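You operate a simulated robot arm through the tools that you are given. There is no shell and no other tool. Be economical: measure what you need, move in short steps, check, and stop when the job is done.

The job below is to be done with a simulated robot arm. You get a single attempt, and the scene is never put back.

## Task
Run 200 ml of dyed water into the wash jug, then plain water up to about 600 ml.
Fine: shut both taps and spill none. Set down upright: wash jug.
Where things are to end (x, y in the base frame): wash jug within 25 mm of [920, -250].

Only the result counts: the job must be done as asked and must still hold three seconds after the hand-in. Knocking over, shifting, dropping, spilling or breaking anything else fails it.

## Robot
A 6-joint arm with a two-finger gripper, on a carriage that runs on a rail from [27, 1744] to [-9, -596] (x, y) and turns from -213 to 119 degrees about z. Base frame: it is fixed where the carriage stands at the start and does not move with it; the origin is on the floor, on the carriage's upright axis, x ahead of it, y to its left, z up. Lengths are in mm, angles in degrees, forces in N, time in s.
Its first joint turns from -166.0 to 166.0 degrees. Places, roughly: dyed tap [1000, -600, 1200]; plain carboy [1100, -300, 1200]; plain tap [1000, -300, 1200]; worktop under the carboy taps [900, -400, 900]. Payload 5 kg.
The TCP is the grasp point between the finger pads, 30 mm short of the fingertips. In the tool frame z runs along the fingers and y along their closing line. Largest opening 176 mm; the body of the gripper starts 153 mm behind the TCP.
Orientation is that of the tool frame in the base frame, as a unit quaternion [x, y, z, w]. With the fingers straight down and closing along the base's y, the tool's x points along the base's -x, its y along +y and its z along -z.

## Interface
- The arm moves only by the tool send_rows. Its argument "plan" is a list of rows, each a list of 3 entries, a list of its own where there are three numbers: the shift along the tool's x, y, z in units of 150 mm (1.0 is 150 mm), then the turn, a rotation vector about the tool's x, y, z in units of 45 degrees (1.0 is 45 degrees), then the gripper command, from -1 (shut) to 1 (fully open), values between in proportion. In form: [[[dx, dy, dz], [wx, wy, wz], hand], ...]. A call has 1 to 20 rows; each row is the pose to reach, as a shift and turn from the pose commanded when the call began, along the tool's axes at that moment. A call with a number of a shift or a turn outside -1 to 1 is refused whole. Each row takes 0.2 s and may step no farther than 50 mm and 8.6 degrees from the row before; otherwise, or with a gripper value out of range, the whole call is refused. Where a pose cannot be reached the arm comes as near as it can. A force on the tool above 60 N (or 10 N above the force at the start of the call, whichever is more), or a blocked arm, ends the call early, and 0.2 s more pass. Each finger halts on what it meets, pressing with about 41 N; the grip force reading is that of the motor and also rises with nothing between the fingers. The clock runs only during rows and for 0.2 s after the last one: add rows that repeat a pose to give the fingers time. It gives the time, the measured TCP pose, the force on the tool (base axes), the opening and the grip force at its end, in the units of the frame above (readings bear some noise), with the torque about the TCP (base axes, N m) and any sound that the robot's microphone picked up.
- Cameras (640 x 400 px; columns grow to the right, rows downward): "scene" is now at [56.4, 165, 1707.5]; the picture's right is [-0.50, -0.87, 0.00], its down [-0.45, 0.26, -0.85] and it looks along [0.74, -0.43, -0.52] (base axes); focal length 275 px, centre (320, 200). "wrist" rides on the gripper at [67, -9, -183] in the tool frame; the picture's right is [0.14, 0.99, 0.00], its down [-0.92, 0.13, -0.36] and it looks along [-0.36, 0.05, 0.93] (tool axes); focal length 251 px, centre (320, 200). There is no depth. A picture from a camera that has moved, and an enlarged one, comes with that camera's place and axes in the base frame and with its lens.
- snapshot(camera): a new picture of that camera. It takes no simulated time.
- slide_trunk(by): slides the trunk up (or, below 0, down) by that many mm; the arm and the scene camera ride with it, the base frame stays. It gives what a move gives, with no picture.
- steer(legs): drives the robot by 1 to 6 legs, each [ahead, left, turn to the left] in mm, mm and degrees, along the robot's own axes; the way and the turn of a leg run together, so that a leg with both is an arc; at most 1500 mm and 180 degrees a leg. The arm and the cameras ride along, it lands a little off, and it stops where it bumps. It keeps to its track: a leg is cut to what the track allows. It gives what a move gives.
- aim_head(pan, tilt): turns the head with the scene camera to pan (to the left, within 120 degrees either way) and tilt (down, from -29 to 69), counted from straight ahead of the robot. It gives what a move gives.
- zoom(camera, box): a new picture of the part [left, top, right, bottom] of that camera's present view, enlarged. It takes no simulated time.
- finish_job(): hands the job in; it is judged then, once.

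Go step by step. Nothing tells you exact positions but the pictures and the camera data: compare them with the known pose of the tool, close in by small moves and look again before you grip or let go. The budget is 120 turns and 78 pictures, counting those below and the enlarged ones. Unless the task says otherwise, let go and move clear before handing in, and close with one line.

The tools are called by a JSON object that holds its "op" and its "data". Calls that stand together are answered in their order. send_rows: Moves the arm, as the interface text tells. Its arguments: {"type":"object","properties":{"plan":{"type":"array","items":{"type":"array"}}},"required":["plan"]} The other tools are called the same way: slide_trunk (by) slides the trunk up or down; steer (legs) drives the base; aim_head (pan, tilt) turns the head that bears the scene camera; snapshot (camera) takes a picture; zoom (camera, box) takes an enlarged picture of a part of a camera's view; finish_job () hands the job in.

At the start:

```text
clock: 0.0
position: [525.3, -262.6, 1474.7]
tcp_rot: [0.0, 1.0, 0.0, 0.001]
contact_force: [-0.1, -0.6, 0.5]
torque: [0.02, 0.03, 0.02]
gripper_width: 176.0
finger_force: 0.1
trunk travel left (down, up): [-250.0, 100.0]
robot x, y, heading: [-0.4, 1.7, -0.1]
head pan, tilt: [-30.0, 31.3]
```

scene: 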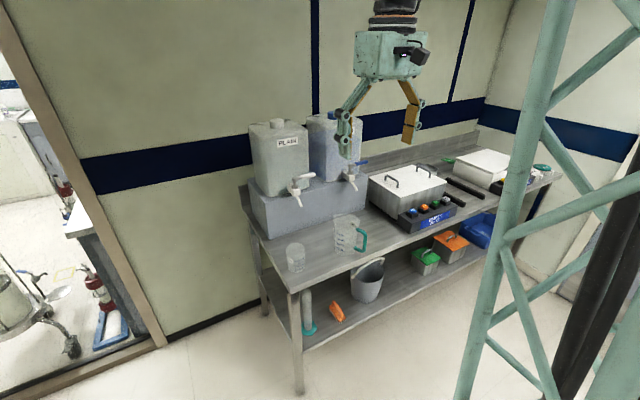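
wrist: 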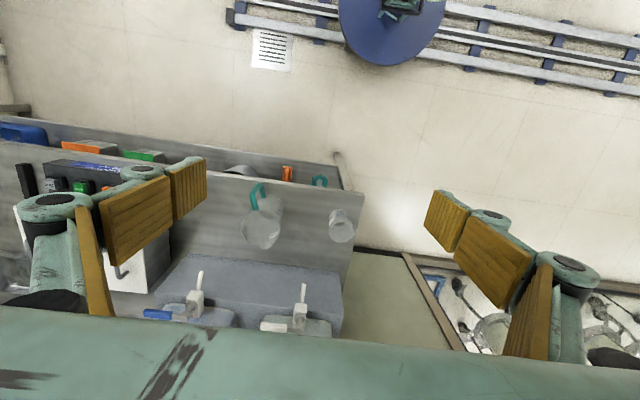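

I see two carboys on a riser with lever taps, a jug with a teal handle and a beaker on the worktop. I'll zoom in on them to measure.

{"op": "zoom", "data": {"camera": "scene", "box": [230, 100, 390, 200]}}

{"op": "zoom", "data": {"camera": "scene", "box": [260, 180, 420, 280]}}

{"op": "zoom", "data": {"camera": "wrist", "box": [140, 160, 380, 340]}}

```text
4.00 times, centred on (310, 150) of scene
camera zoom: at [56.4, 165.0, 1707.5], right [-0.5, -0.87, 0.0], down [-0.45, 0.26, -0.85], along [0.74, -0.43, -0.52], focal length 1101 px, centre (360, 400)
```

zoom: 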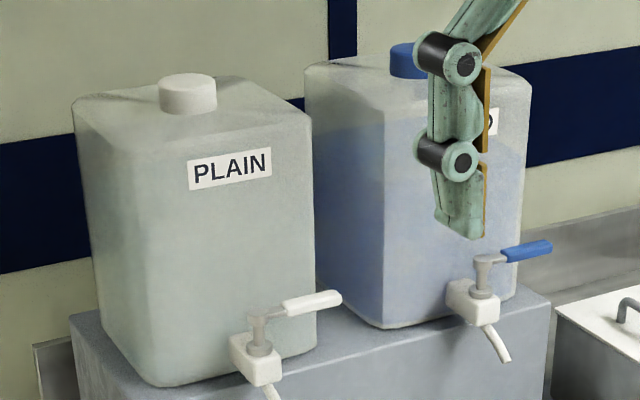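

```text
4.00 times, centred on (340, 230) of scene
camera zoom: at [56.4, 165.0, 1707.5], right [-0.5, -0.87, 0.0], down [-0.45, 0.26, -0.85], along [0.74, -0.43, -0.52], focal length 1101 px, centre (240, 80)
```

zoom: 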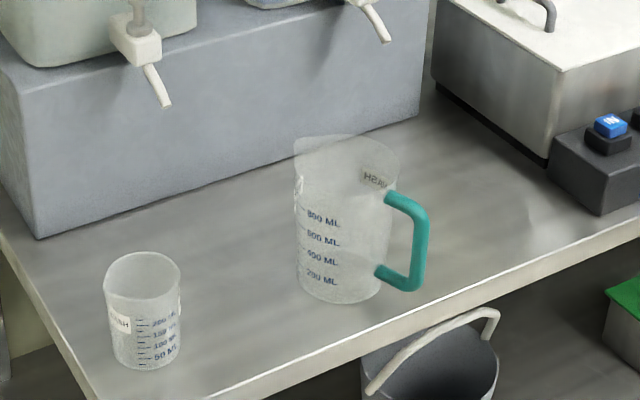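

```text
2.22 times, centred on (260, 250) of wrist
camera zoom: at [458.2, -271.8, 1659.7], right [-0.14, 0.99, 0.0], down [0.92, 0.13, 0.36], along [0.36, 0.05, -0.93], focal length 559 px, centre (453, 89)
```

zoom: 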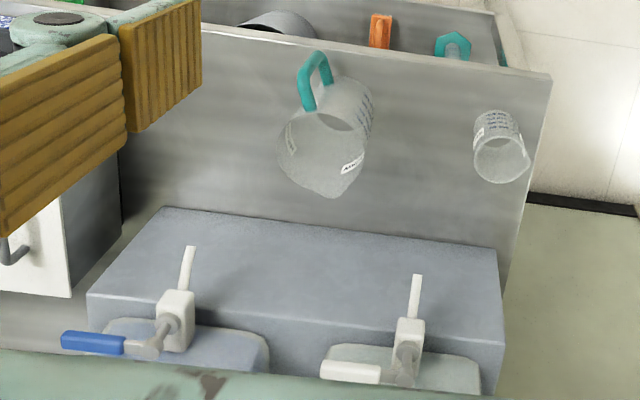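

The wash jug is near (785,-382), the plain spout near (927,-251,1095) and the dyed spout near (915,-515,1110), each with a lever above it. I'll lower the trunk and move along the rail for better viewpoints.

{"op": "slide_trunk", "data": {"by": -150}}

{"op": "steer", "data": {"legs": [[0, -400, 0]]}}

{"op": "aim_head", "data": {"pan": -5, "tilt": 24}}

{"op": "snapshot", "data": {"camera": "scene"}}

{"op": "snapshot", "data": {"camera": "wrist"}}

```text
clock: 1.8
position: [525.5, -261.7, 1326.1]
tcp_rot: [0.0, 1.0, -0.001, 0.0]
contact_force: [-0.3, -0.1, 1.2]
torque: [0.02, -0.03, -0.01]
gripper_width: 176.0
finger_force: 0.1
trunk travel left (down, up): [-100.0, 250.0]
robot x, y, heading: [0.6, -0.6, -0.0]
head pan, tilt: [-30.0, 31.3]
```

```text
clock: 4.3
position: [517.6, -654.5, 1325.6]
tcp_rot: [0.002, 1.0, 0.001, 0.0]
contact_force: [-0.1, 0.0, 0.0]
torque: [-0.03, 0.02, 0.01]
gripper_width: 175.8
finger_force: 0.0
trunk travel left (down, up): [-100.0, 250.0]
robot x, y, heading: [-3.4, -395.0, -0.1]
head pan, tilt: [-30.0, 31.3]
```

```text
clock: 5.2
position: [518.8, -654.9, 1325.6]
tcp_rot: [0.0, 1.0, 0.001, 0.0]
contact_force: [-0.3, -0.4, 0.5]
torque: [-0.03, 0.03, 0.0]
gripper_width: 176.0
finger_force: 0.0
trunk travel left (down, up): [-100.0, 250.0]
robot x, y, heading: [-5.6, -393.4, -0.2]
head pan, tilt: [-5.0, 24.0]
```

```text
72 pictures are left
camera scene: at [65.1, -190.5, 1569.0], right [-0.09, -1.0, 0.0], down [-0.41, 0.04, -0.91], along [0.91, -0.08, -0.41], focal length 275 px, centre (320, 200)
```

scene: 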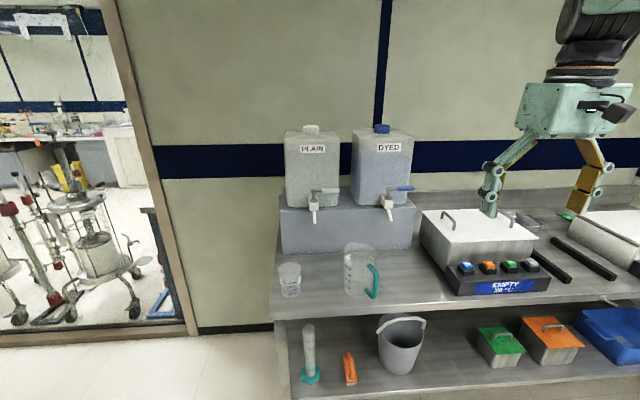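

```text
71 pictures are left
camera wrist: at [451.4, -665.2, 1509.7], right [-0.14, 0.99, 0.0], down [0.92, 0.13, 0.36], along [0.36, 0.05, -0.93], focal length 251 px, centre (320, 200)
```

wrist: 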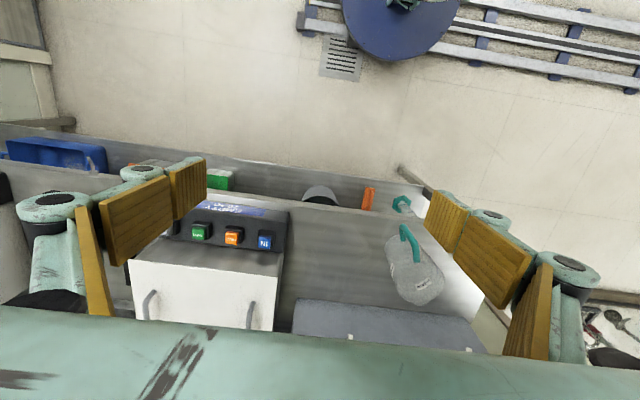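

The scene camera now sees the taps and jug almost head-on. I'll zoom in on them.

{"op": "zoom", "data": {"camera": "scene", "box": [270, 170, 430, 270]}}

{"op": "zoom", "data": {"camera": "scene", "box": [270, 230, 400, 311]}}

```text
4.00 times, centred on (350, 220) of scene
camera zoom: at [65.1, -190.5, 1569.0], right [-0.09, -1.0, 0.0], down [-0.41, 0.04, -0.91], along [0.91, -0.08, -0.41], focal length 1101 px, centre (200, 120)
```

zoom: 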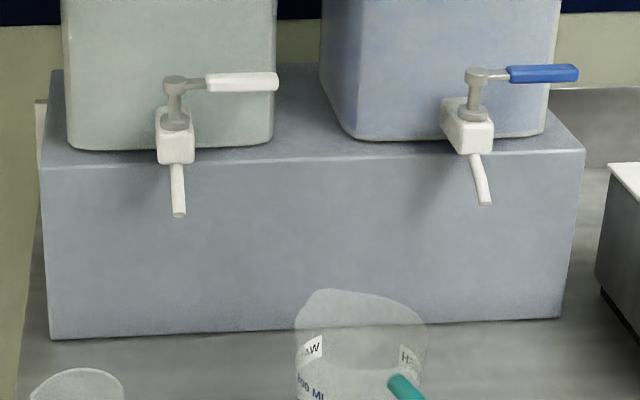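

```text
4.92 times, centred on (335, 270) of scene
camera zoom: at [65.1, -190.5, 1569.0], right [-0.09, -1.0, 0.0], down [-0.41, 0.04, -0.91], along [0.91, -0.08, -0.41], focal length 1355 px, centre (246, -147)
```

zoom: 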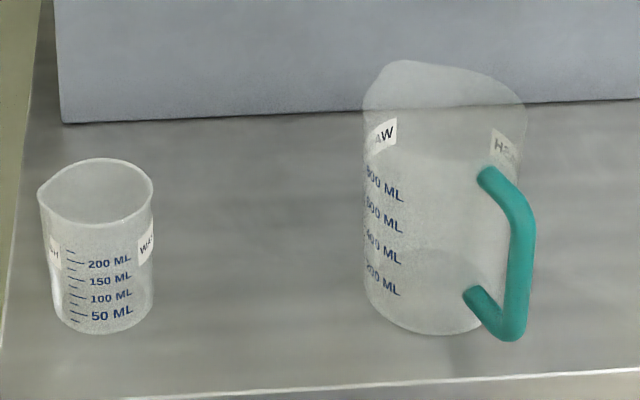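

The jug axis is about (777,-383), rim z≈1078, with the handle toward azimuth ≈217°. Spout tips are about (927,-251,1091) and (925,-530,1091). I'll pitch the tool toward horizontal so I can grip the jug with its handle between the fingers.

{"op": "send_rows", "data": {"plan": [[[0, 0, 0], [0, -0.17, 0], 1], [[0, 0, 0], [0, -0.34, 0], 1], [[0, 0, 0], [0, -0.5, 0], 1], [[0, 0, 0], [0, -0.67, 0], 1], [[0, 0, 0], [0, -0.84, 0], 1], [[0, 0, 0], [0, -1, 0], 1]]}}

{"op": "send_rows", "data": {"plan": [[[0, 0, 0], [0, -0.17, 0], 1], [[0, 0, 0], [0, -0.34, 0], 1], [[0, 0, 0], [0, -0.5, 0], 1], [[0, 0, 0], [0, -0.667, 0], 1]]}}

{"op": "send_rows", "data": {"plan": [[[0, 0, 0], [-0.16, 0, -0.043], 1], [[0, 0, 0], [-0.32, 0, -0.086], 1], [[0, 0, 0], [-0.48, 0, -0.129], 1], [[0, 0, 0], [-0.64, 0, -0.172], 1], [[0, 0, 0], [-0.794, 0, -0.213], 1]]}}

```text
clock: 6.6
position: [519.4, -656.1, 1325.2]
tcp_rot: [0.002, 0.924, -0.001, 0.382]
contact_force: [0.7, 0.6, -0.6]
torque: [0.02, 0.05, 0.02]
gripper_width: 176.2
finger_force: 0.1
trunk travel left (down, up): [-100.0, 250.0]
robot x, y, heading: [-6.3, -390.6, -0.4]
head pan, tilt: [-5.0, 24.0]
```

```text
clock: 7.6
position: [525.9, -669.1, 1340.2]
tcp_rot: [0.001, 0.793, -0.001, 0.609]
contact_force: [-1.0, 0.0, 0.5]
torque: [-0.02, 0.08, -0.13]
gripper_width: 176.2
finger_force: 0.1
out of reach, approached as far as the arm can: row 4
trunk travel left (down, up): [-100.0, 250.0]
robot x, y, heading: [-6.1, -393.4, -0.1]
head pan, tilt: [-5.0, 24.0]
```

```text
clock: 8.8
position: [526.6, -668.4, 1340.0]
tcp_rot: [-0.252, 0.753, 0.192, 0.577]
contact_force: [0.1, 0.9, 0.7]
torque: [-0.1, 0.03, -0.16]
gripper_width: 175.9
finger_force: 0.1
trunk travel left (down, up): [-100.0, 250.0]
robot x, y, heading: [-8.1, -393.7, 0.1]
head pan, tilt: [-5.0, 24.0]
```

The tool is now heading 37° and pitched 15° nose-down. I'm moving it to a standoff behind the handle.

{"op": "send_rows", "data": {"plan": [[[0.18, 0.052, 0.188], [0, 0, 0], 1], [[0.36, 0.104, 0.376], [0, 0, 0], 1], [[0.54, 0.156, 0.564], [0, 0, 0], 1], [[0.72, 0.208, 0.752], [0, 0, 0], 1], [[0.903, 0.261, 0.94], [0, 0, 0], 1]]}}

{"op": "send_rows", "data": {"plan": [[[0.18, 0.052, 0.188], [0, 0, 0], 1], [[0.36, 0.104, 0.376], [0, 0, 0], 1], [[0.54, 0.156, 0.564], [0, 0, 0], 1], [[0.72, 0.208, 0.752], [0, 0, 0], 1], [[0.903, 0.261, 0.94], [0, 0, 0], 1]]}}

{"op": "snapshot", "data": {"camera": "scene"}}

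{"op": "snapshot", "data": {"camera": "wrist"}}

```text
clock: 10.0
position: [584.5, -576.8, 1171.9]
tcp_rot: [-0.251, 0.753, 0.191, 0.577]
contact_force: [-0.8, 0.3, 1.1]
torque: [-0.1, 0.01, -0.18]
gripper_width: 175.7
finger_force: 0.1
trunk travel left (down, up): [-100.0, 250.0]
robot x, y, heading: [-4.3, -390.6, -0.0]
head pan, tilt: [-5.0, 24.0]
```

```text
clock: 11.2
position: [683.9, -516.6, 1059.9]
tcp_rot: [-0.248, 0.761, 0.208, 0.562]
contact_force: [-1.2, 0.1, 1.4]
torque: [-0.1, 0.04, -0.09]
gripper_width: 175.9
finger_force: 0.0
out of reach, approached as far as the arm can: row 2, 3, 4, 5
trunk travel left (down, up): [-100.0, 250.0]
robot x, y, heading: [-6.7, -395.1, -0.6]
head pan, tilt: [-5.0, 24.0]
```

```text
68 pictures are left
camera scene: at [63.9, -190.7, 1569.0], right [-0.09, -1.0, 0.0], down [-0.4, 0.04, -0.91], along [0.91, -0.08, -0.41], focal length 275 px, centre (320, 200)
```

scene: 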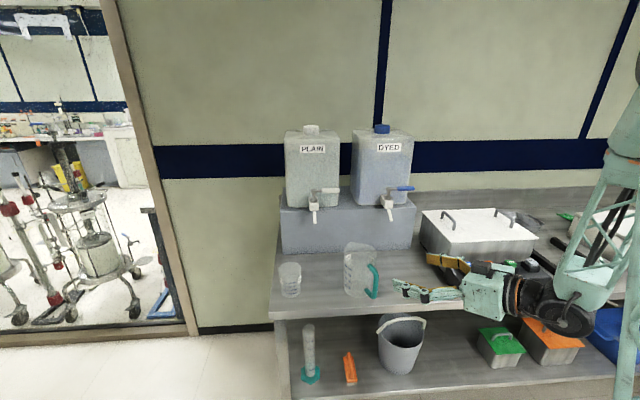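

```text
67 pictures are left
camera wrist: at [534.3, -642.9, 1047.2], right [-0.64, 0.76, -0.09], down [-0.12, 0.02, 0.99], along [0.76, 0.65, 0.08], focal length 251 px, centre (320, 200)
```

wrist: 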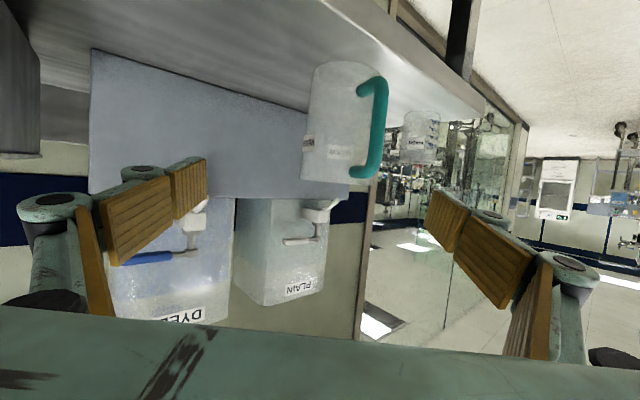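

The arm is at its inner reach limit here. I'll back off and up, then move the carriage left so the wrist has more room.

{"op": "send_rows", "data": {"plan": [[[-0.18, -0.052, -0.188], [0, 0, 0], 1], [[-0.36, -0.104, -0.376], [0, 0, 0], 1], [[-0.54, -0.156, -0.564], [0, 0, 0], 1], [[-0.72, -0.208, -0.752], [0, 0, 0], 1], [[-0.903, -0.261, -0.94], [0, 0, 0], 1]]}}

{"op": "steer", "data": {"legs": [[0, 200, 0]]}}

```text
clock: 12.4
position: [631.8, -608.7, 1229.6]
tcp_rot: [-0.25, 0.761, 0.21, 0.561]
contact_force: [0.4, -0.1, -1.0]
torque: [0.01, 0.04, 0.13]
gripper_width: 175.7
finger_force: 0.1
trunk travel left (down, up): [-100.0, 250.0]
robot x, y, heading: [-6.3, -392.3, -0.5]
head pan, tilt: [-5.0, 24.0]
```

```text
clock: 14.1
position: [635.5, -409.3, 1229.0]
tcp_rot: [-0.25, 0.761, 0.21, 0.561]
contact_force: [-0.3, 0.7, 1.0]
torque: [0.02, -0.01, 0.04]
gripper_width: 176.2
finger_force: 0.0
trunk travel left (down, up): [-100.0, 250.0]
robot x, y, heading: [0.8, -193.1, 0.1]
head pan, tilt: [-5.0, 24.0]
```

Now I'm descending to the standoff behind the handle.

{"op": "send_rows", "data": {"plan": [[[0.25, -0.084, 0.025], [0, 0, -0.02], 1], [[0.5, -0.168, 0.05], [0, 0, -0.04], 1], [[0.747, -0.253, 0.075], [0, 0, -0.052], 1]]}}

{"op": "send_rows", "data": {"plan": [[[0.25, -0.084, 0.025], [0, 0, 0], 1], [[0.5, -0.168, 0.05], [0, 0, 0], 1], [[0.747, -0.253, 0.075], [0, 0, 0], 1]]}}

{"op": "snapshot", "data": {"camera": "scene"}}

{"op": "snapshot", "data": {"camera": "wrist"}}

```text
clock: 14.8
position: [640.8, -448.9, 1116.9]
tcp_rot: [-0.265, 0.755, 0.198, 0.565]
contact_force: [-0.3, 1.2, -0.1]
torque: [-0.05, 0.03, -0.08]
gripper_width: 176.1
finger_force: 0.0
trunk travel left (down, up): [-100.0, 250.0]
robot x, y, heading: [0.6, -190.1, 0.1]
head pan, tilt: [-5.0, 24.0]
```

```text
clock: 15.7
position: [647.3, -491.9, 1005.8]
tcp_rot: [-0.265, 0.756, 0.197, 0.566]
contact_force: [-0.8, 0.4, 0.5]
torque: [-0.08, 0.08, -0.1]
gripper_width: 175.9
finger_force: 0.1
trunk travel left (down, up): [-100.0, 250.0]
robot x, y, heading: [0.8, -193.4, 0.0]
head pan, tilt: [-5.0, 24.0]
```

```text
66 pictures are left
camera scene: at [67.4, 9.6, 1568.9], right [-0.09, -1.0, 0.0], down [-0.41, 0.04, -0.91], along [0.91, -0.08, -0.41], focal length 275 px, centre (320, 200)
```

scene: 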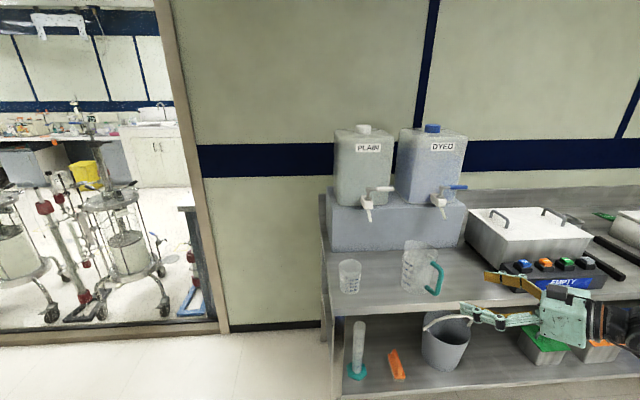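

```text
65 pictures are left
camera wrist: at [501.5, -620.7, 994.7], right [-0.65, 0.75, -0.13], down [-0.15, 0.05, 0.99], along [0.74, 0.66, 0.08], focal length 251 px, centre (320, 200)
```

wrist: 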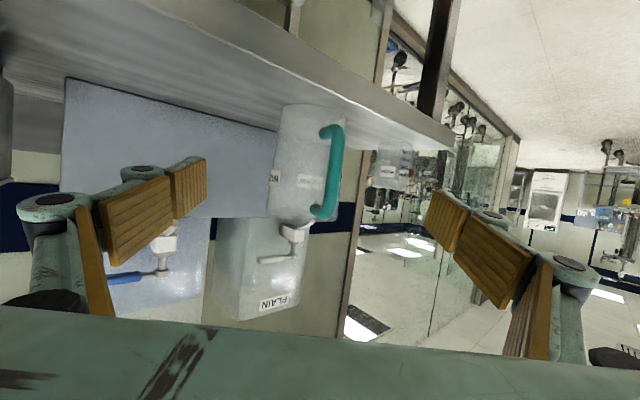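

I need a more precise lateral position for the jug, so I'll zoom both cameras.

{"op": "zoom", "data": {"camera": "scene", "box": [330, 220, 530, 345]}}

{"op": "zoom", "data": {"camera": "wrist", "box": [180, 80, 440, 242]}}

```text
3.20 times, centred on (430, 282) of scene
camera zoom: at [67.4, 9.6, 1568.9], right [-0.09, -1.0, 0.0], down [-0.41, 0.04, -0.91], along [0.91, -0.08, -0.41], focal length 881 px, centre (-32, -64)
```

zoom: 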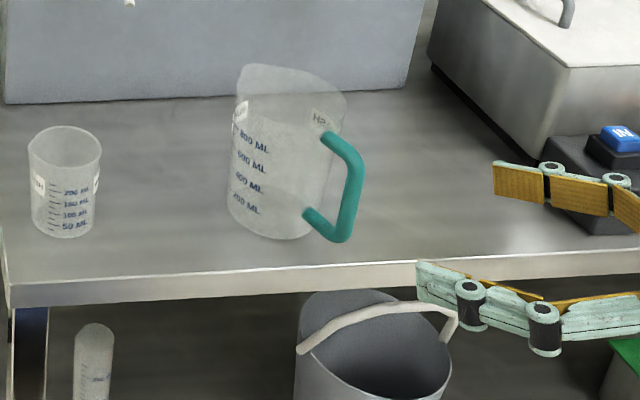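

```text
2.46 times, centred on (310, 161) of wrist
camera zoom: at [501.5, -620.7, 994.7], right [-0.65, 0.75, -0.13], down [-0.15, 0.05, 0.99], along [0.74, 0.66, 0.08], focal length 619 px, centre (345, 296)
```

zoom: 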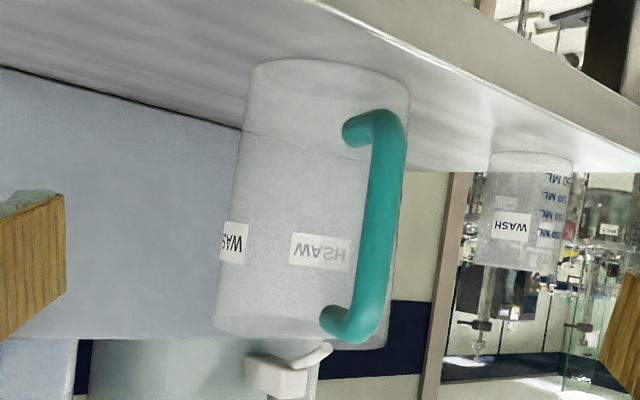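

The wrist and scene cameras agree the jug sits about 15 mm to the tool's −y side. I'll correct that, advance partway, and look again.

{"op": "send_rows", "data": {"plan": [[[0, -0.1, 0], [0, 0, 0], 1], [[-0.07, -0.1, 0.235], [0, 0, 0], 1], [[-0.14, -0.1, 0.47], [0, 0, 0], 1], [[-0.208, -0.1, 0.704], [0, 0, 0], 1]]}}

{"op": "snapshot", "data": {"camera": "wrist"}}

{"op": "zoom", "data": {"camera": "scene", "box": [330, 220, 530, 345]}}

```text
clock: 16.6
position: [741.7, -435.2, 1005.5]
tcp_rot: [-0.265, 0.755, 0.199, 0.565]
contact_force: [-1.1, -1.1, 0.6]
torque: [-0.01, -0.04, -0.02]
gripper_width: 175.8
finger_force: 0.0
trunk travel left (down, up): [-100.0, 250.0]
robot x, y, heading: [-3.0, -197.0, -0.2]
head pan, tilt: [-5.0, 24.0]
```

```text
62 pictures are left
camera wrist: at [595.6, -563.1, 993.4], right [-0.65, 0.75, -0.13], down [-0.15, 0.04, 0.99], along [0.75, 0.66, 0.08], focal length 251 px, centre (320, 200)
```

wrist: 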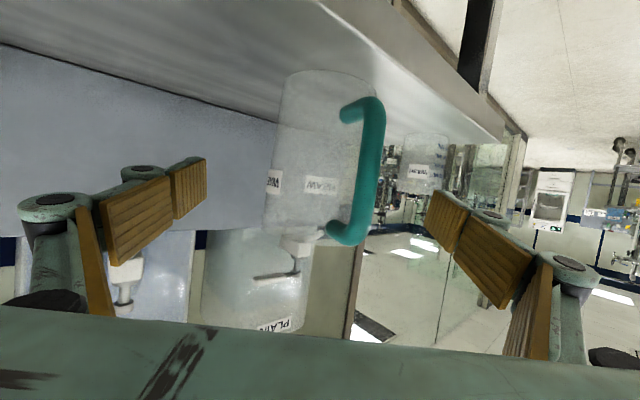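

```text
3.20 times, centred on (430, 282) of scene
camera zoom: at [67.0, 8.8, 1569.1], right [-0.09, -1.0, 0.0], down [-0.4, 0.04, -0.91], along [0.91, -0.08, -0.41], focal length 881 px, centre (-32, -64)
```

zoom: 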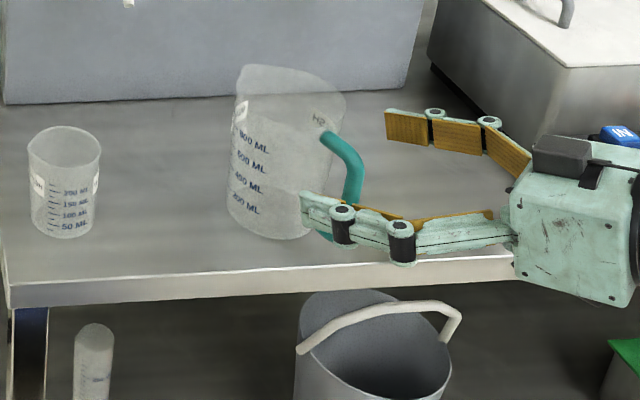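

The jug is centred, but the handle sits about 25° to one side. I'll rotate the tool heading by −20° around the jug so the handle lies midway between the fingers.

{"op": "send_rows", "data": {"plan": [[[0.009, 0.057, -0.03], [0.142, 0, 0.042], 1], [[0.018, 0.113, -0.06], [0.284, 0, 0.084], 1], [[0.027, 0.17, -0.091], [0.426, 0, 0.126], 1]]}}

{"op": "snapshot", "data": {"camera": "wrist"}}

```text
clock: 17.4
position: [739.8, -444.7, 1036.8]
tcp_rot: [-0.127, 0.796, 0.112, 0.581]
contact_force: [0.8, -0.3, 0.1]
torque: [0.05, -0.05, 0.06]
gripper_width: 175.9
finger_force: 0.1
out of reach, approached as far as the arm can: row 2, 3
trunk travel left (down, up): [-100.0, 250.0]
robot x, y, heading: [-5.0, -192.6, -0.0]
head pan, tilt: [-5.0, 24.0]
```

```text
60 pictures are left
camera wrist: at [559.0, -518.9, 1028.2], right [-0.37, 0.92, -0.1], down [-0.1, 0.07, 0.99], along [0.92, 0.38, 0.07], focal length 251 px, centre (320, 200)
```

wrist: 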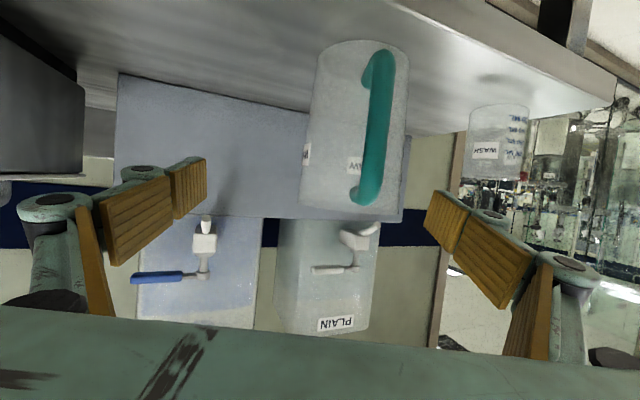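

The arm is at a reach limit again because it is low relative to its shoulder. I'll raise the tool, slide the trunk down, and re-approach.

{"op": "send_rows", "data": {"plan": [[[-0.19, 0.007, -0.165], [0, 0, -0.02], 1], [[-0.385, 0.014, -0.33], [0, 0, -0.042], 1]]}}

{"op": "slide_trunk", "data": {"by": -100}}

{"op": "snapshot", "data": {"camera": "wrist"}}

```text
clock: 18.1
position: [710.1, -451.7, 1105.7]
tcp_rot: [-0.143, 0.788, 0.089, 0.593]
contact_force: [1.4, -0.5, -1.1]
torque: [0.09, -0.11, 0.17]
gripper_width: 175.9
finger_force: 0.1
out of reach, approached as far as the arm can: row 1
trunk travel left (down, up): [-100.0, 250.0]
robot x, y, heading: [-1.5, -190.8, 0.1]
head pan, tilt: [-5.0, 24.0]
```

```text
clock: 19.4
position: [708.5, -451.7, 1007.6]
tcp_rot: [-0.144, 0.788, 0.088, 0.592]
contact_force: [-0.4, -0.5, 0.6]
torque: [-0.02, 0.04, -0.01]
gripper_width: 176.3
finger_force: 0.0
trunk travel left (down, up): [0.0, 350.0]
robot x, y, heading: [-1.3, -193.6, -0.3]
head pan, tilt: [-5.0, 24.0]
```

```text
59 pictures are left
camera wrist: at [527.7, -525.7, 995.3], right [-0.36, 0.92, -0.16], down [-0.14, 0.12, 0.98], along [0.92, 0.38, 0.08], focal length 251 px, centre (320, 200)
```

wrist: 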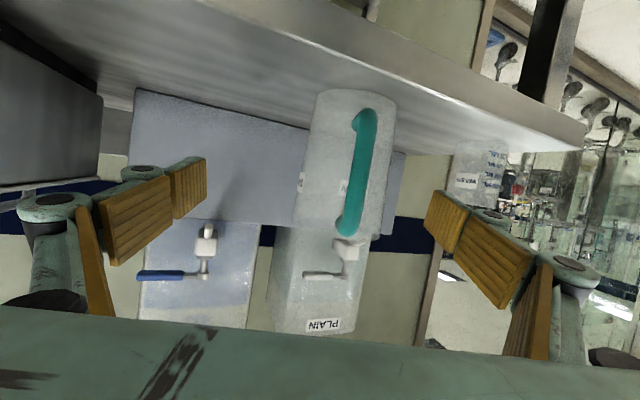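

The pose is reachable now, with the jug about 25 mm to the tool's +y side. I'll correct that laterally and move in.

{"op": "send_rows", "data": {"plan": [[[0, 0.167, 0], [0, 0, 0.042], 1], [[-0.085, 0.167, 0.288], [0, 0, 0.042], 1]]}}

{"op": "snapshot", "data": {"camera": "wrist"}}

{"op": "snapshot", "data": {"camera": "scene"}}

```text
clock: 20.0
position: [740.2, -414.4, 1004.7]
tcp_rot: [-0.13, 0.79, 0.098, 0.592]
contact_force: [-1.8, -1.3, 0.6]
torque: [0.01, 0.08, 0.05]
gripper_width: 176.2
finger_force: 0.1
trunk travel left (down, up): [0.0, 350.0]
robot x, y, heading: [-2.4, -193.2, -0.2]
head pan, tilt: [-5.0, 24.0]
```

```text
58 pictures are left
camera wrist: at [558.8, -485.3, 992.6], right [-0.35, 0.93, -0.13], down [-0.12, 0.09, 0.99], along [0.93, 0.37, 0.08], focal length 251 px, centre (320, 200)
```

wrist: 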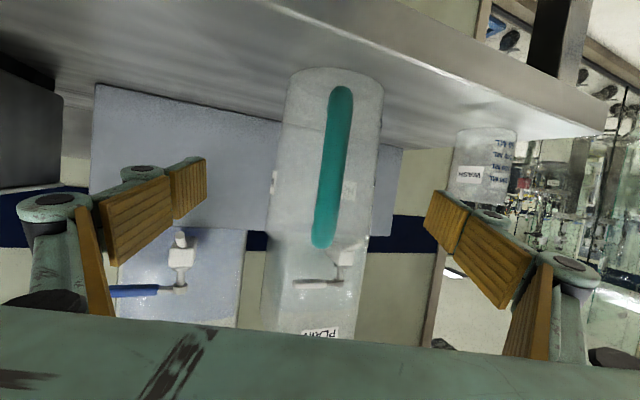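

```text
57 pictures are left
camera scene: at [66.2, 8.8, 1469.2], right [-0.09, -1.0, 0.0], down [-0.4, 0.04, -0.91], along [0.91, -0.08, -0.41], focal length 275 px, centre (320, 200)
```

scene: 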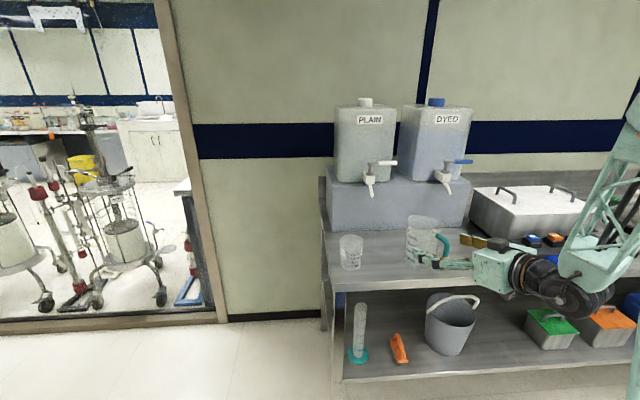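

The jug and handle are centred between the fingers. I'll advance the last 40 mm and close.

{"op": "send_rows", "data": {"plan": [[[-0.075, 0, 0.256], [0, 0, 0], 1], [[-0.075, 0, 0.256], [0, 0, 0], -1], [[-0.075, 0, 0.256], [0, 0, 0], -1], [[-0.075, 0, 0.256], [0, 0, 0], -1], [[-0.075, 0, 0.256], [0, 0, 0], -1]]}}

{"op": "snapshot", "data": {"camera": "wrist"}}

{"op": "zoom", "data": {"camera": "scene", "box": [330, 160, 530, 285]}}

```text
clock: 21.2
position: [779.9, -401.0, 1004.7]
tcp_rot: [-0.13, 0.79, 0.097, 0.591]
contact_force: [0.4, 0.1, 2.8]
torque: [0.04, -0.1, -0.01]
gripper_width: 103.5
finger_force: 41.2
trunk travel left (down, up): [0.0, 350.0]
robot x, y, heading: [-4.4, -190.8, -0.2]
head pan, tilt: [-5.0, 24.0]
```

```text
56 pictures are left
camera wrist: at [599.0, -473.2, 993.3], right [-0.36, 0.93, -0.13], down [-0.12, 0.09, 0.99], along [0.93, 0.37, 0.08], focal length 251 px, centre (320, 200)
```

wrist: 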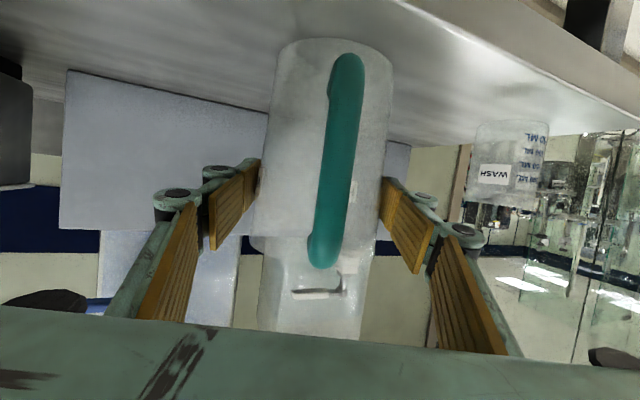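

```text
3.20 times, centred on (430, 222) of scene
camera zoom: at [67.6, 9.2, 1469.1], right [-0.09, -1.0, 0.0], down [-0.41, 0.04, -0.91], along [0.91, -0.08, -0.41], focal length 881 px, centre (-32, 128)
```

zoom: 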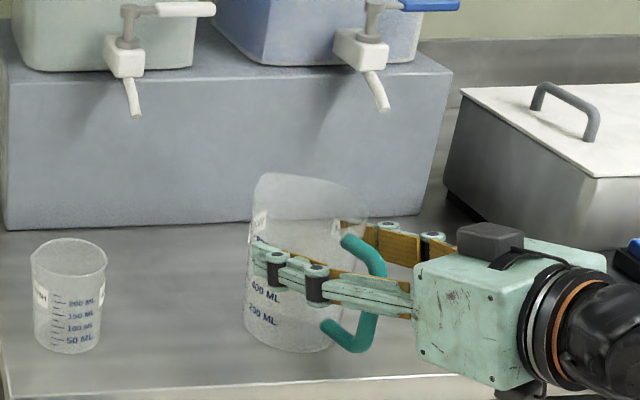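

Gripped at 103.5 mm. I'll lift 10 mm and carry it halfway toward the dyed tap.

{"op": "send_rows", "data": {"plan": [[[-0.032, 0, -0.01], [0, 0, 0], -1], [[-0.064, 0, -0.019], [0, 0, 0], -1], [[-0.064, 0, -0.019], [0, 0, 0], -1]]}}

{"op": "send_rows", "data": {"plan": [[[-0.02, -0.152, 0.067], [0, 0, 0], -1], [[-0.039, -0.304, 0.134], [0, 0, 0], -1], [[-0.058, -0.456, 0.2], [0, 0, 0], -1], [[-0.078, -0.608, 0.269], [0, 0, 0], -1], [[-0.078, -0.608, 0.269], [0, 0, 0], -1]]}}

{"op": "snapshot", "data": {"camera": "wrist"}}

{"op": "zoom", "data": {"camera": "scene", "box": [370, 140, 530, 240]}}

```text
clock: 22.0
position: [780.7, -401.2, 1015.4]
tcp_rot: [-0.13, 0.79, 0.098, 0.591]
contact_force: [0.0, 0.9, -0.1]
torque: [0.02, 0.0, 0.02]
gripper_width: 103.4
finger_force: 41.2
trunk travel left (down, up): [0.0, 350.0]
robot x, y, heading: [-4.2, -194.1, -0.4]
head pan, tilt: [-5.0, 24.0]
```

```text
clock: 23.2
position: [849.9, -471.9, 1014.8]
tcp_rot: [-0.13, 0.79, 0.097, 0.591]
contact_force: [0.3, 0.1, -1.3]
torque: [0.03, -0.03, 0.02]
gripper_width: 103.5
finger_force: 40.8
trunk travel left (down, up): [0.0, 350.0]
robot x, y, heading: [-0.9, -191.2, -0.2]
head pan, tilt: [-5.0, 24.0]
```

```text
54 pictures are left
camera wrist: at [668.1, -545.1, 1002.4], right [-0.36, 0.93, -0.13], down [-0.12, 0.09, 0.99], along [0.93, 0.37, 0.08], focal length 251 px, centre (320, 200)
```

wrist: 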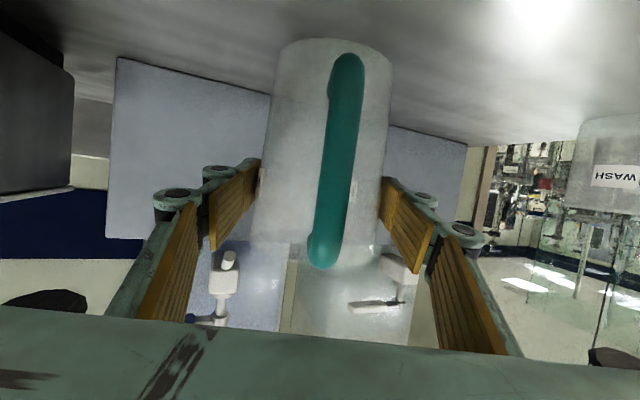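

```text
4.00 times, centred on (450, 190) of scene
camera zoom: at [67.8, 9.1, 1469.0], right [-0.09, -1.0, 0.0], down [-0.41, 0.04, -0.91], along [0.91, -0.08, -0.41], focal length 1101 px, centre (-200, 240)
```

zoom: 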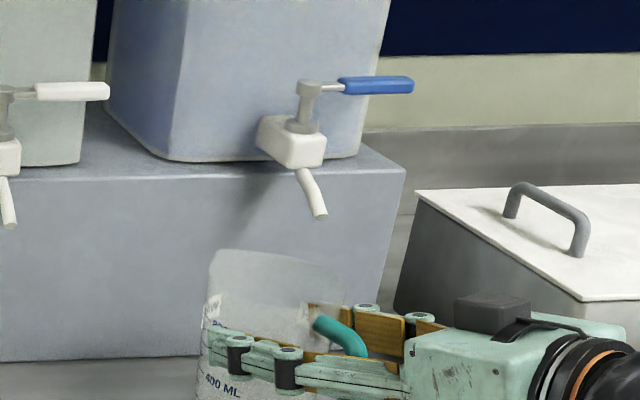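

The jug is held well and the path is clear. I'll finish the move to under the dyed spout.

{"op": "send_rows", "data": {"plan": [[[-0.02, -0.148, 0.067], [0, 0, 0], -1], [[-0.039, -0.296, 0.134], [0, 0, 0], -1], [[-0.058, -0.444, 0.2], [0, 0, 0], -1], [[-0.078, -0.595, 0.267], [0, 0, 0], -1], [[-0.078, -0.595, 0.267], [0, 0, 0], -1]]}}

{"op": "snapshot", "data": {"camera": "wrist"}}

{"op": "zoom", "data": {"camera": "scene", "box": [390, 140, 550, 240]}}

```text
clock: 24.4
position: [919.7, -544.6, 1015.2]
tcp_rot: [-0.131, 0.79, 0.098, 0.59]
contact_force: [-0.4, 0.6, -1.2]
torque: [0.01, -0.05, 0.05]
gripper_width: 103.4
finger_force: 41.3
trunk travel left (down, up): [0.0, 350.0]
robot x, y, heading: [-5.8, -192.9, 0.3]
head pan, tilt: [-5.0, 24.0]
```

```text
52 pictures are left
camera wrist: at [737.6, -616.6, 1002.6], right [-0.36, 0.93, -0.13], down [-0.12, 0.09, 0.99], along [0.93, 0.37, 0.08], focal length 251 px, centre (320, 200)
```

wrist: 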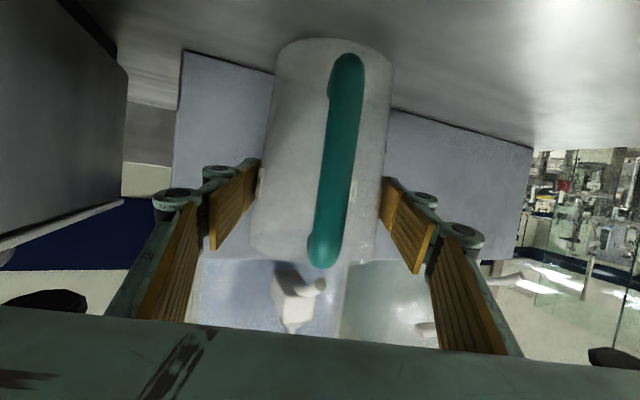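

```text
4.00 times, centred on (470, 190) of scene
camera zoom: at [67.9, 9.0, 1469.0], right [-0.09, -1.0, 0.0], down [-0.41, 0.04, -0.91], along [0.91, -0.08, -0.41], focal length 1101 px, centre (-280, 240)
```

zoom: 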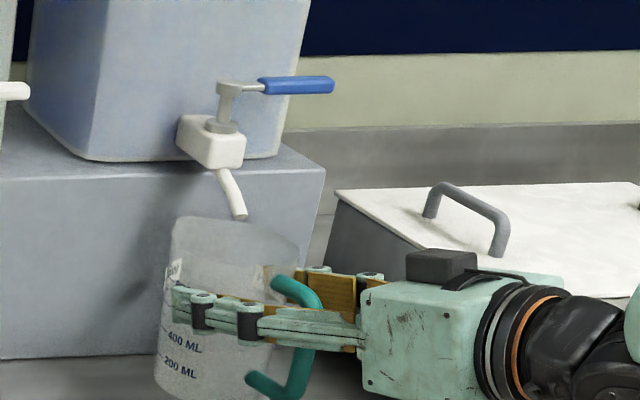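

The spout is centred over the jug mouth. I'll lower the jug to the worktop, check the load, then open.

{"op": "send_rows", "data": {"plan": [[[0.032, 0, 0.009], [0, 0, 0], -1], [[0.054, 0, 0.016], [0, 0, 0], -1], [[0.066, 0, 0.019], [0, 0, 0], -1], [[0.066, 0, 0.019], [0, 0, 0], -1]]}}

{"op": "zoom", "data": {"camera": "scene", "box": [390, 140, 550, 240]}}

```text
clock: 25.4
position: [918.4, -544.3, 1004.4]
tcp_rot: [-0.13, 0.79, 0.097, 0.591]
contact_force: [-0.5, 0.0, -0.4]
torque: [0.04, 0.0, -0.01]
gripper_width: 103.7
finger_force: 41.3
trunk travel left (down, up): [0.0, 350.0]
robot x, y, heading: [-4.6, -193.2, 0.2]
head pan, tilt: [-5.0, 24.0]
```

```text
4.00 times, centred on (470, 190) of scene
camera zoom: at [67.7, 9.2, 1469.0], right [-0.09, -1.0, 0.0], down [-0.41, 0.04, -0.91], along [0.91, -0.08, -0.41], focal length 1101 px, centre (-280, 240)
```

zoom: 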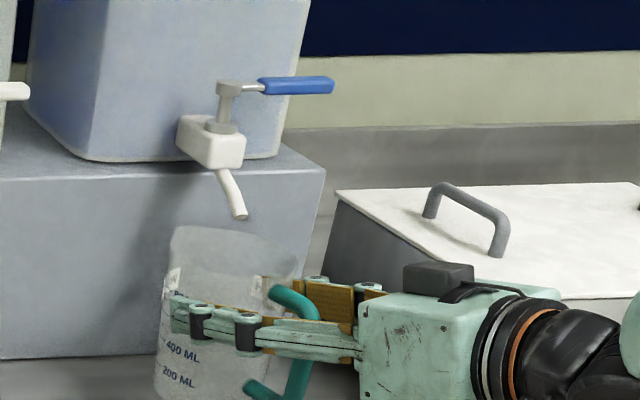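

We're back at the grasp height. I'll nudge down 1 mm, open, and back out along the heading.

{"op": "send_rows", "data": {"plan": [[[0.007, 0, 0.002], [0, 0, 0], -1], [[0.007, 0, 0.002], [0, 0, 0], 0.25], [[0.007, 0, 0.002], [0, 0, 0], 0.6], [[0.007, 0, 0.002], [0, 0, 0], 1], [[0.007, 0, 0.002], [0, 0, 0], 1], [[0.007, 0, 0.002], [0, 0, 0], 1]]}}

{"op": "send_rows", "data": {"plan": [[[0.056, 0, -0.19], [0, 0, 0], 1], [[0.112, 0, -0.38], [0, 0, 0], 1], [[0.168, 0, -0.57], [0, 0, 0], 1], [[0.224, 0, -0.76], [0, 0, 0], 1], [[0.28, 0, -0.95], [0, 0, 0], 1]]}}

{"op": "snapshot", "data": {"camera": "wrist"}}

{"op": "snapshot", "data": {"camera": "scene"}}

```text
clock: 26.8
position: [917.7, -543.5, 1003.9]
tcp_rot: [-0.129, 0.791, 0.097, 0.591]
contact_force: [0.7, -0.3, -0.3]
torque: [0.04, -0.04, -0.02]
gripper_width: 176.0
finger_force: 0.0
trunk travel left (down, up): [0.0, 350.0]
robot x, y, heading: [-6.9, -193.5, -0.1]
head pan, tilt: [-5.0, 24.0]
```

```text
clock: 28.0
position: [776.5, -590.8, 1003.8]
tcp_rot: [-0.13, 0.79, 0.098, 0.591]
contact_force: [1.0, 0.7, -0.8]
torque: [0.01, -0.06, -0.05]
gripper_width: 175.8
finger_force: 0.1
trunk travel left (down, up): [0.0, 350.0]
robot x, y, heading: [-3.3, -193.2, -0.1]
head pan, tilt: [-5.0, 24.0]
```

```text
49 pictures are left
camera wrist: at [595.0, -663.5, 991.8], right [-0.36, 0.93, -0.13], down [-0.12, 0.09, 0.99], along [0.93, 0.37, 0.08], focal length 251 px, centre (320, 200)
```

wrist: 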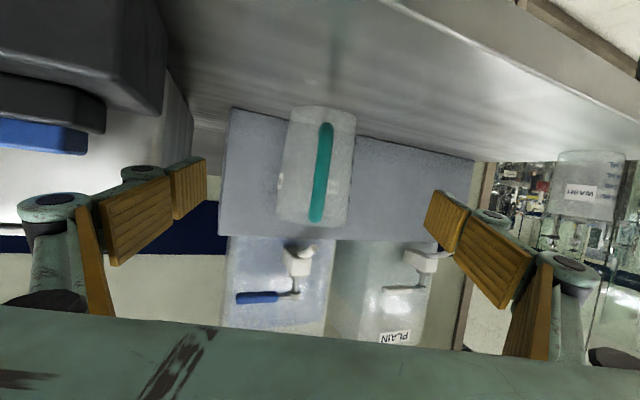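

```text
48 pictures are left
camera scene: at [68.4, 9.3, 1469.0], right [-0.09, -1.0, 0.0], down [-0.41, 0.04, -0.91], along [0.91, -0.08, -0.41], focal length 275 px, centre (320, 200)
```

scene: 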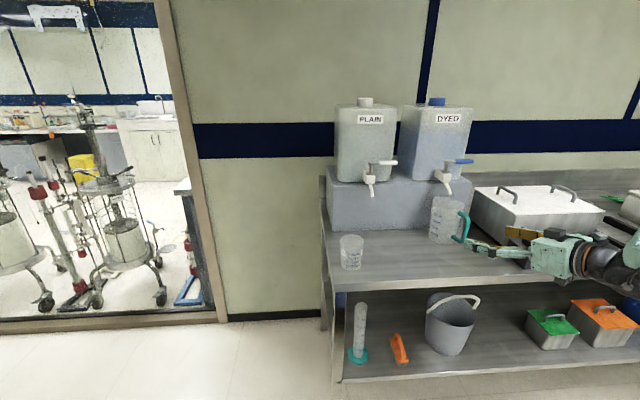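

The jug stands under the dyed spout. I'll raise the trunk, move right a little, and re-orient the gripper so its fingers can straddle the lever.

{"op": "slide_trunk", "data": {"by": 200}}

{"op": "steer", "data": {"legs": [[0, -150, 0]]}}

{"op": "send_rows", "data": {"plan": [[[0, 0, 0], [0, 0, 0.17], 1], [[0, 0, 0], [0, 0, 0.34], 0.5], [[0, 0, 0], [0, 0, 0.51], 0], [[0, 0, 0], [0, 0, 0.68], 0], [[0, 0, 0], [0, 0, 0.85], 0], [[0, 0, 0], [0, 0, 1], 0]]}}

{"op": "send_rows", "data": {"plan": [[[0, 0, 0], [0, 0, 0.17], 0], [[0, 0, 0], [0, 0, 0.34], 0], [[0, 0, 0], [0, 0, 0.51], 0], [[0, 0, 0], [0, 0, 0.68], 0], [[0, 0, 0], [0, 0, 0.85], 0], [[0, 0, 0], [0, 0, 1], 0]]}}

{"op": "send_rows", "data": {"plan": [[[0, 0, 0], [0, -0.134, 0.039], 0], [[0, 0, 0], [0, -0.267, 0.078], 0], [[0, 0, 0], [0, -0.401, 0.118], 0]]}}

{"op": "send_rows", "data": {"plan": [[[0, 0, 0], [0.15, 0, 0], -0.2], [[0, 0, 0], [0.3, 0, 0], -0.2], [[0, 0, 0], [0.45, 0, 0], -0.2], [[0, 0, 0], [0.6, 0, 0], -0.2], [[0, 0, 0], [0.75, 0, 0], -0.2]]}}

{"op": "snapshot", "data": {"camera": "scene"}}

{"op": "snapshot", "data": {"camera": "wrist"}}

```text
clock: 30.1
position: [776.1, -593.6, 1203.6]
tcp_rot: [-0.131, 0.79, 0.098, 0.591]
contact_force: [0.0, 0.8, -0.4]
torque: [-0.01, -0.02, 0.03]
gripper_width: 175.8
finger_force: 0.0
trunk travel left (down, up): [-200.0, 150.0]
robot x, y, heading: [-3.0, -193.9, 0.0]
head pan, tilt: [-5.0, 24.0]
```

```text
clock: 31.6
position: [773.3, -743.3, 1203.4]
tcp_rot: [-0.13, 0.79, 0.098, 0.592]
contact_force: [0.3, 0.2, 0.5]
torque: [-0.02, -0.06, 0.0]
gripper_width: 175.8
finger_force: 0.1
trunk travel left (down, up): [-200.0, 150.0]
robot x, y, heading: [-3.6, -343.9, 0.0]
head pan, tilt: [-5.0, 24.0]
```

```text
clock: 33.0
position: [773.4, -744.5, 1203.3]
tcp_rot: [0.183, 0.779, 0.318, 0.509]
contact_force: [-0.3, -0.6, -0.2]
torque: [-0.01, 0.02, 0.01]
gripper_width: 87.9
finger_force: 0.0
trunk travel left (down, up): [-200.0, 150.0]
robot x, y, heading: [-7.3, -346.7, -0.1]
head pan, tilt: [-5.0, 24.0]
```

```text
clock: 34.4
position: [773.8, -743.6, 1204.0]
tcp_rot: [0.468, 0.65, 0.488, 0.347]
contact_force: [0.0, -0.4, 0.1]
torque: [0.03, -0.01, 0.01]
gripper_width: 88.0
finger_force: 0.0
trunk travel left (down, up): [-200.0, 150.0]
robot x, y, heading: [-6.1, -343.4, -0.1]
head pan, tilt: [-5.0, 24.0]
```

```text
clock: 35.2
position: [773.9, -743.1, 1202.6]
tcp_rot: [0.566, 0.566, 0.423, 0.424]
contact_force: [-0.3, -0.5, 0.3]
torque: [0.01, 0.02, 0.01]
gripper_width: 88.2
finger_force: 0.2
trunk travel left (down, up): [-200.0, 150.0]
robot x, y, heading: [-5.6, -344.0, 0.0]
head pan, tilt: [-5.0, 24.0]
```

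```text
clock: 36.4
position: [774.9, -744.6, 1202.4]
tcp_rot: [0.666, 0.664, 0.24, 0.24]
contact_force: [0.7, 0.7, -0.3]
torque: [0.0, -0.06, 0.0]
gripper_width: 70.3
finger_force: 0.1
trunk travel left (down, up): [-200.0, 150.0]
robot x, y, heading: [-5.7, -346.2, 0.2]
head pan, tilt: [-5.0, 24.0]
```

```text
47 pictures are left
camera scene: at [64.8, -142.4, 1669.0], right [-0.09, -1.0, 0.0], down [-0.4, 0.04, -0.91], along [0.91, -0.08, -0.41], focal length 275 px, centre (320, 200)
```

scene: 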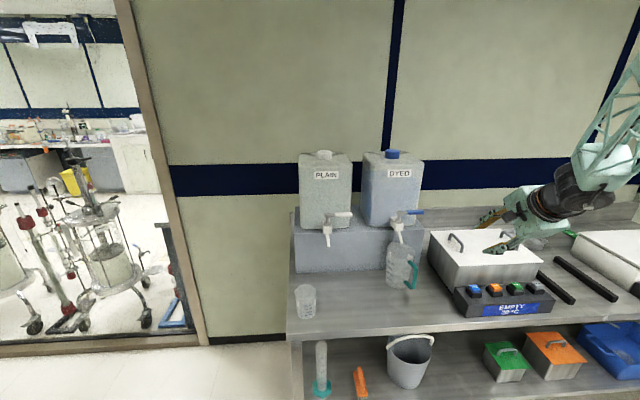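

```text
46 pictures are left
camera wrist: at [648.9, -677.6, 1339.1], right [0.76, 0.14, 0.63], down [-0.14, -0.92, 0.36], along [0.63, -0.36, -0.68], focal length 251 px, centre (320, 200)
```

wrist: 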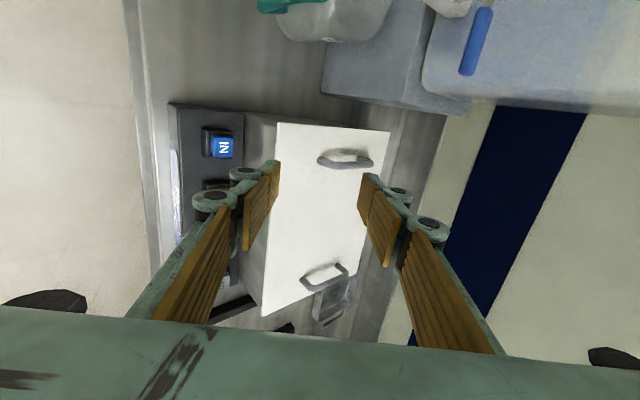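

The orientation is good: the lever lies along −y at about x 968, z 1200, with y from −566 to −625. I'll move to a pre-position above and behind it.

{"op": "send_rows", "data": {"plan": [[[0, 0.19, -0.3], [0, 0, 0], -0.4], [[0.23, 0.38, -0.3], [0, 0, 0], -0.4], [[0.46, 0.57, -0.25], [0, 0, 0], -0.4], [[0.7, 0.76, -0.15], [0, 0, 0], -0.4], [[0.93, 0.956, 0], [0, 0, 0], -0.4]]}}

{"op": "snapshot", "data": {"camera": "wrist"}}

{"op": "zoom", "data": {"camera": "scene", "box": [350, 170, 510, 270]}}

```text
refused: row 1 steps farther than a row can; nothing moved
```

```text
45 pictures are left
camera wrist: at [648.9, -677.6, 1339.1], right [0.76, 0.14, 0.63], down [-0.14, -0.92, 0.36], along [0.63, -0.36, -0.68], focal length 251 px, centre (320, 200)
```

wrist: 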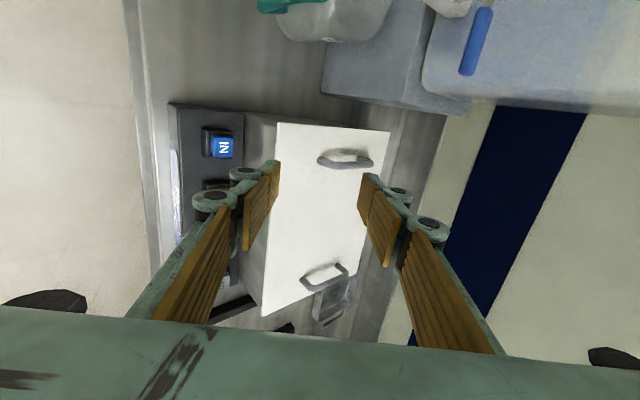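

```text
4.00 times, centred on (430, 220) of scene
camera zoom: at [64.8, -142.4, 1669.0], right [-0.09, -1.0, 0.0], down [-0.4, 0.04, -0.91], along [0.91, -0.08, -0.41], focal length 1101 px, centre (-120, 120)
```

zoom: 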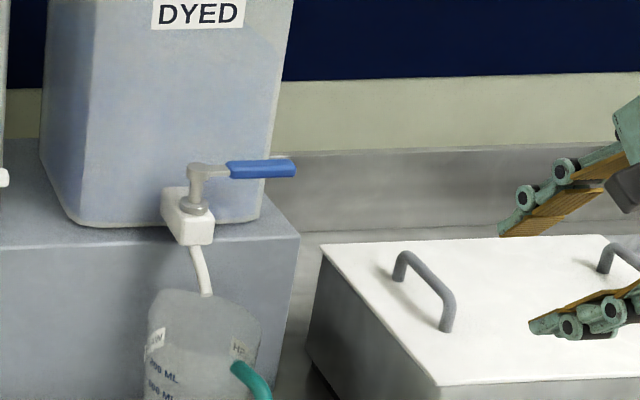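

{"op": "send_rows", "data": {"plan": [[[0.186, 0.191, 0.01], [0, 0, 0], -0.4], [[0.372, 0.382, 0.02], [0, 0, 0], -0.4], [[0.558, 0.573, 0.03], [0, 0, 0], -0.4], [[0.744, 0.764, 0.04], [0, 0, 0], -0.4], [[0.93, 0.956, 0.057], [0, 0, 0], -0.4]]}}

{"op": "snapshot", "data": {"camera": "wrist"}}

{"op": "zoom", "data": {"camera": "scene", "box": [350, 170, 510, 270]}}

```text
clock: 37.6
position: [888.6, -605.3, 1291.0]
tcp_rot: [0.665, 0.665, 0.241, 0.24]
contact_force: [0.5, 0.3, 0.0]
torque: [0.03, 0.01, 0.01]
gripper_width: 52.7
finger_force: 0.2
trunk travel left (down, up): [-200.0, 150.0]
robot x, y, heading: [-10.8, -343.5, -0.3]
head pan, tilt: [-5.0, 24.0]
```

```text
43 pictures are left
camera wrist: at [765.4, -537.9, 1425.5], right [0.76, 0.14, 0.63], down [-0.13, -0.92, 0.36], along [0.64, -0.36, -0.68], focal length 251 px, centre (320, 200)
```

wrist: 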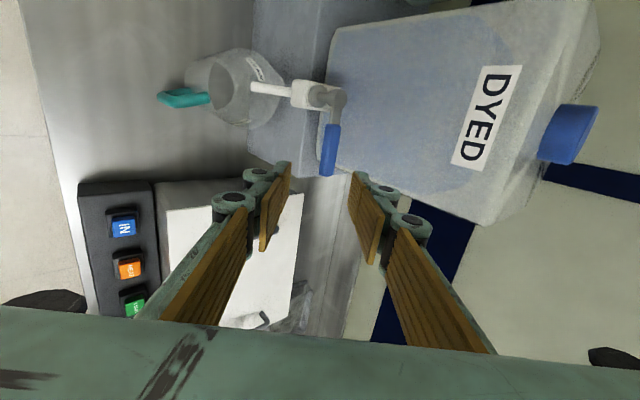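

```text
4.00 times, centred on (430, 220) of scene
camera zoom: at [65.1, -142.5, 1669.0], right [-0.09, -1.0, 0.0], down [-0.41, 0.04, -0.91], along [0.91, -0.08, -0.41], focal length 1101 px, centre (-120, 120)
```

zoom: 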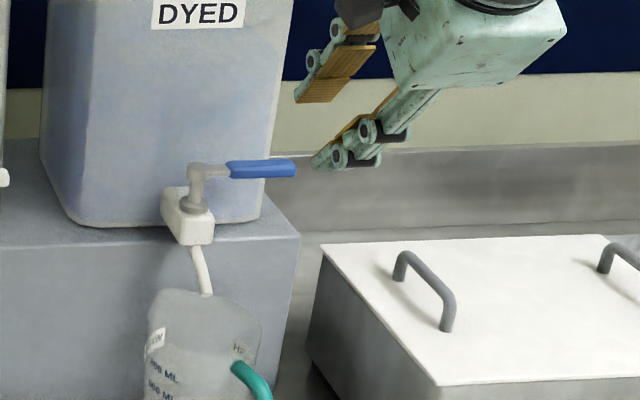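

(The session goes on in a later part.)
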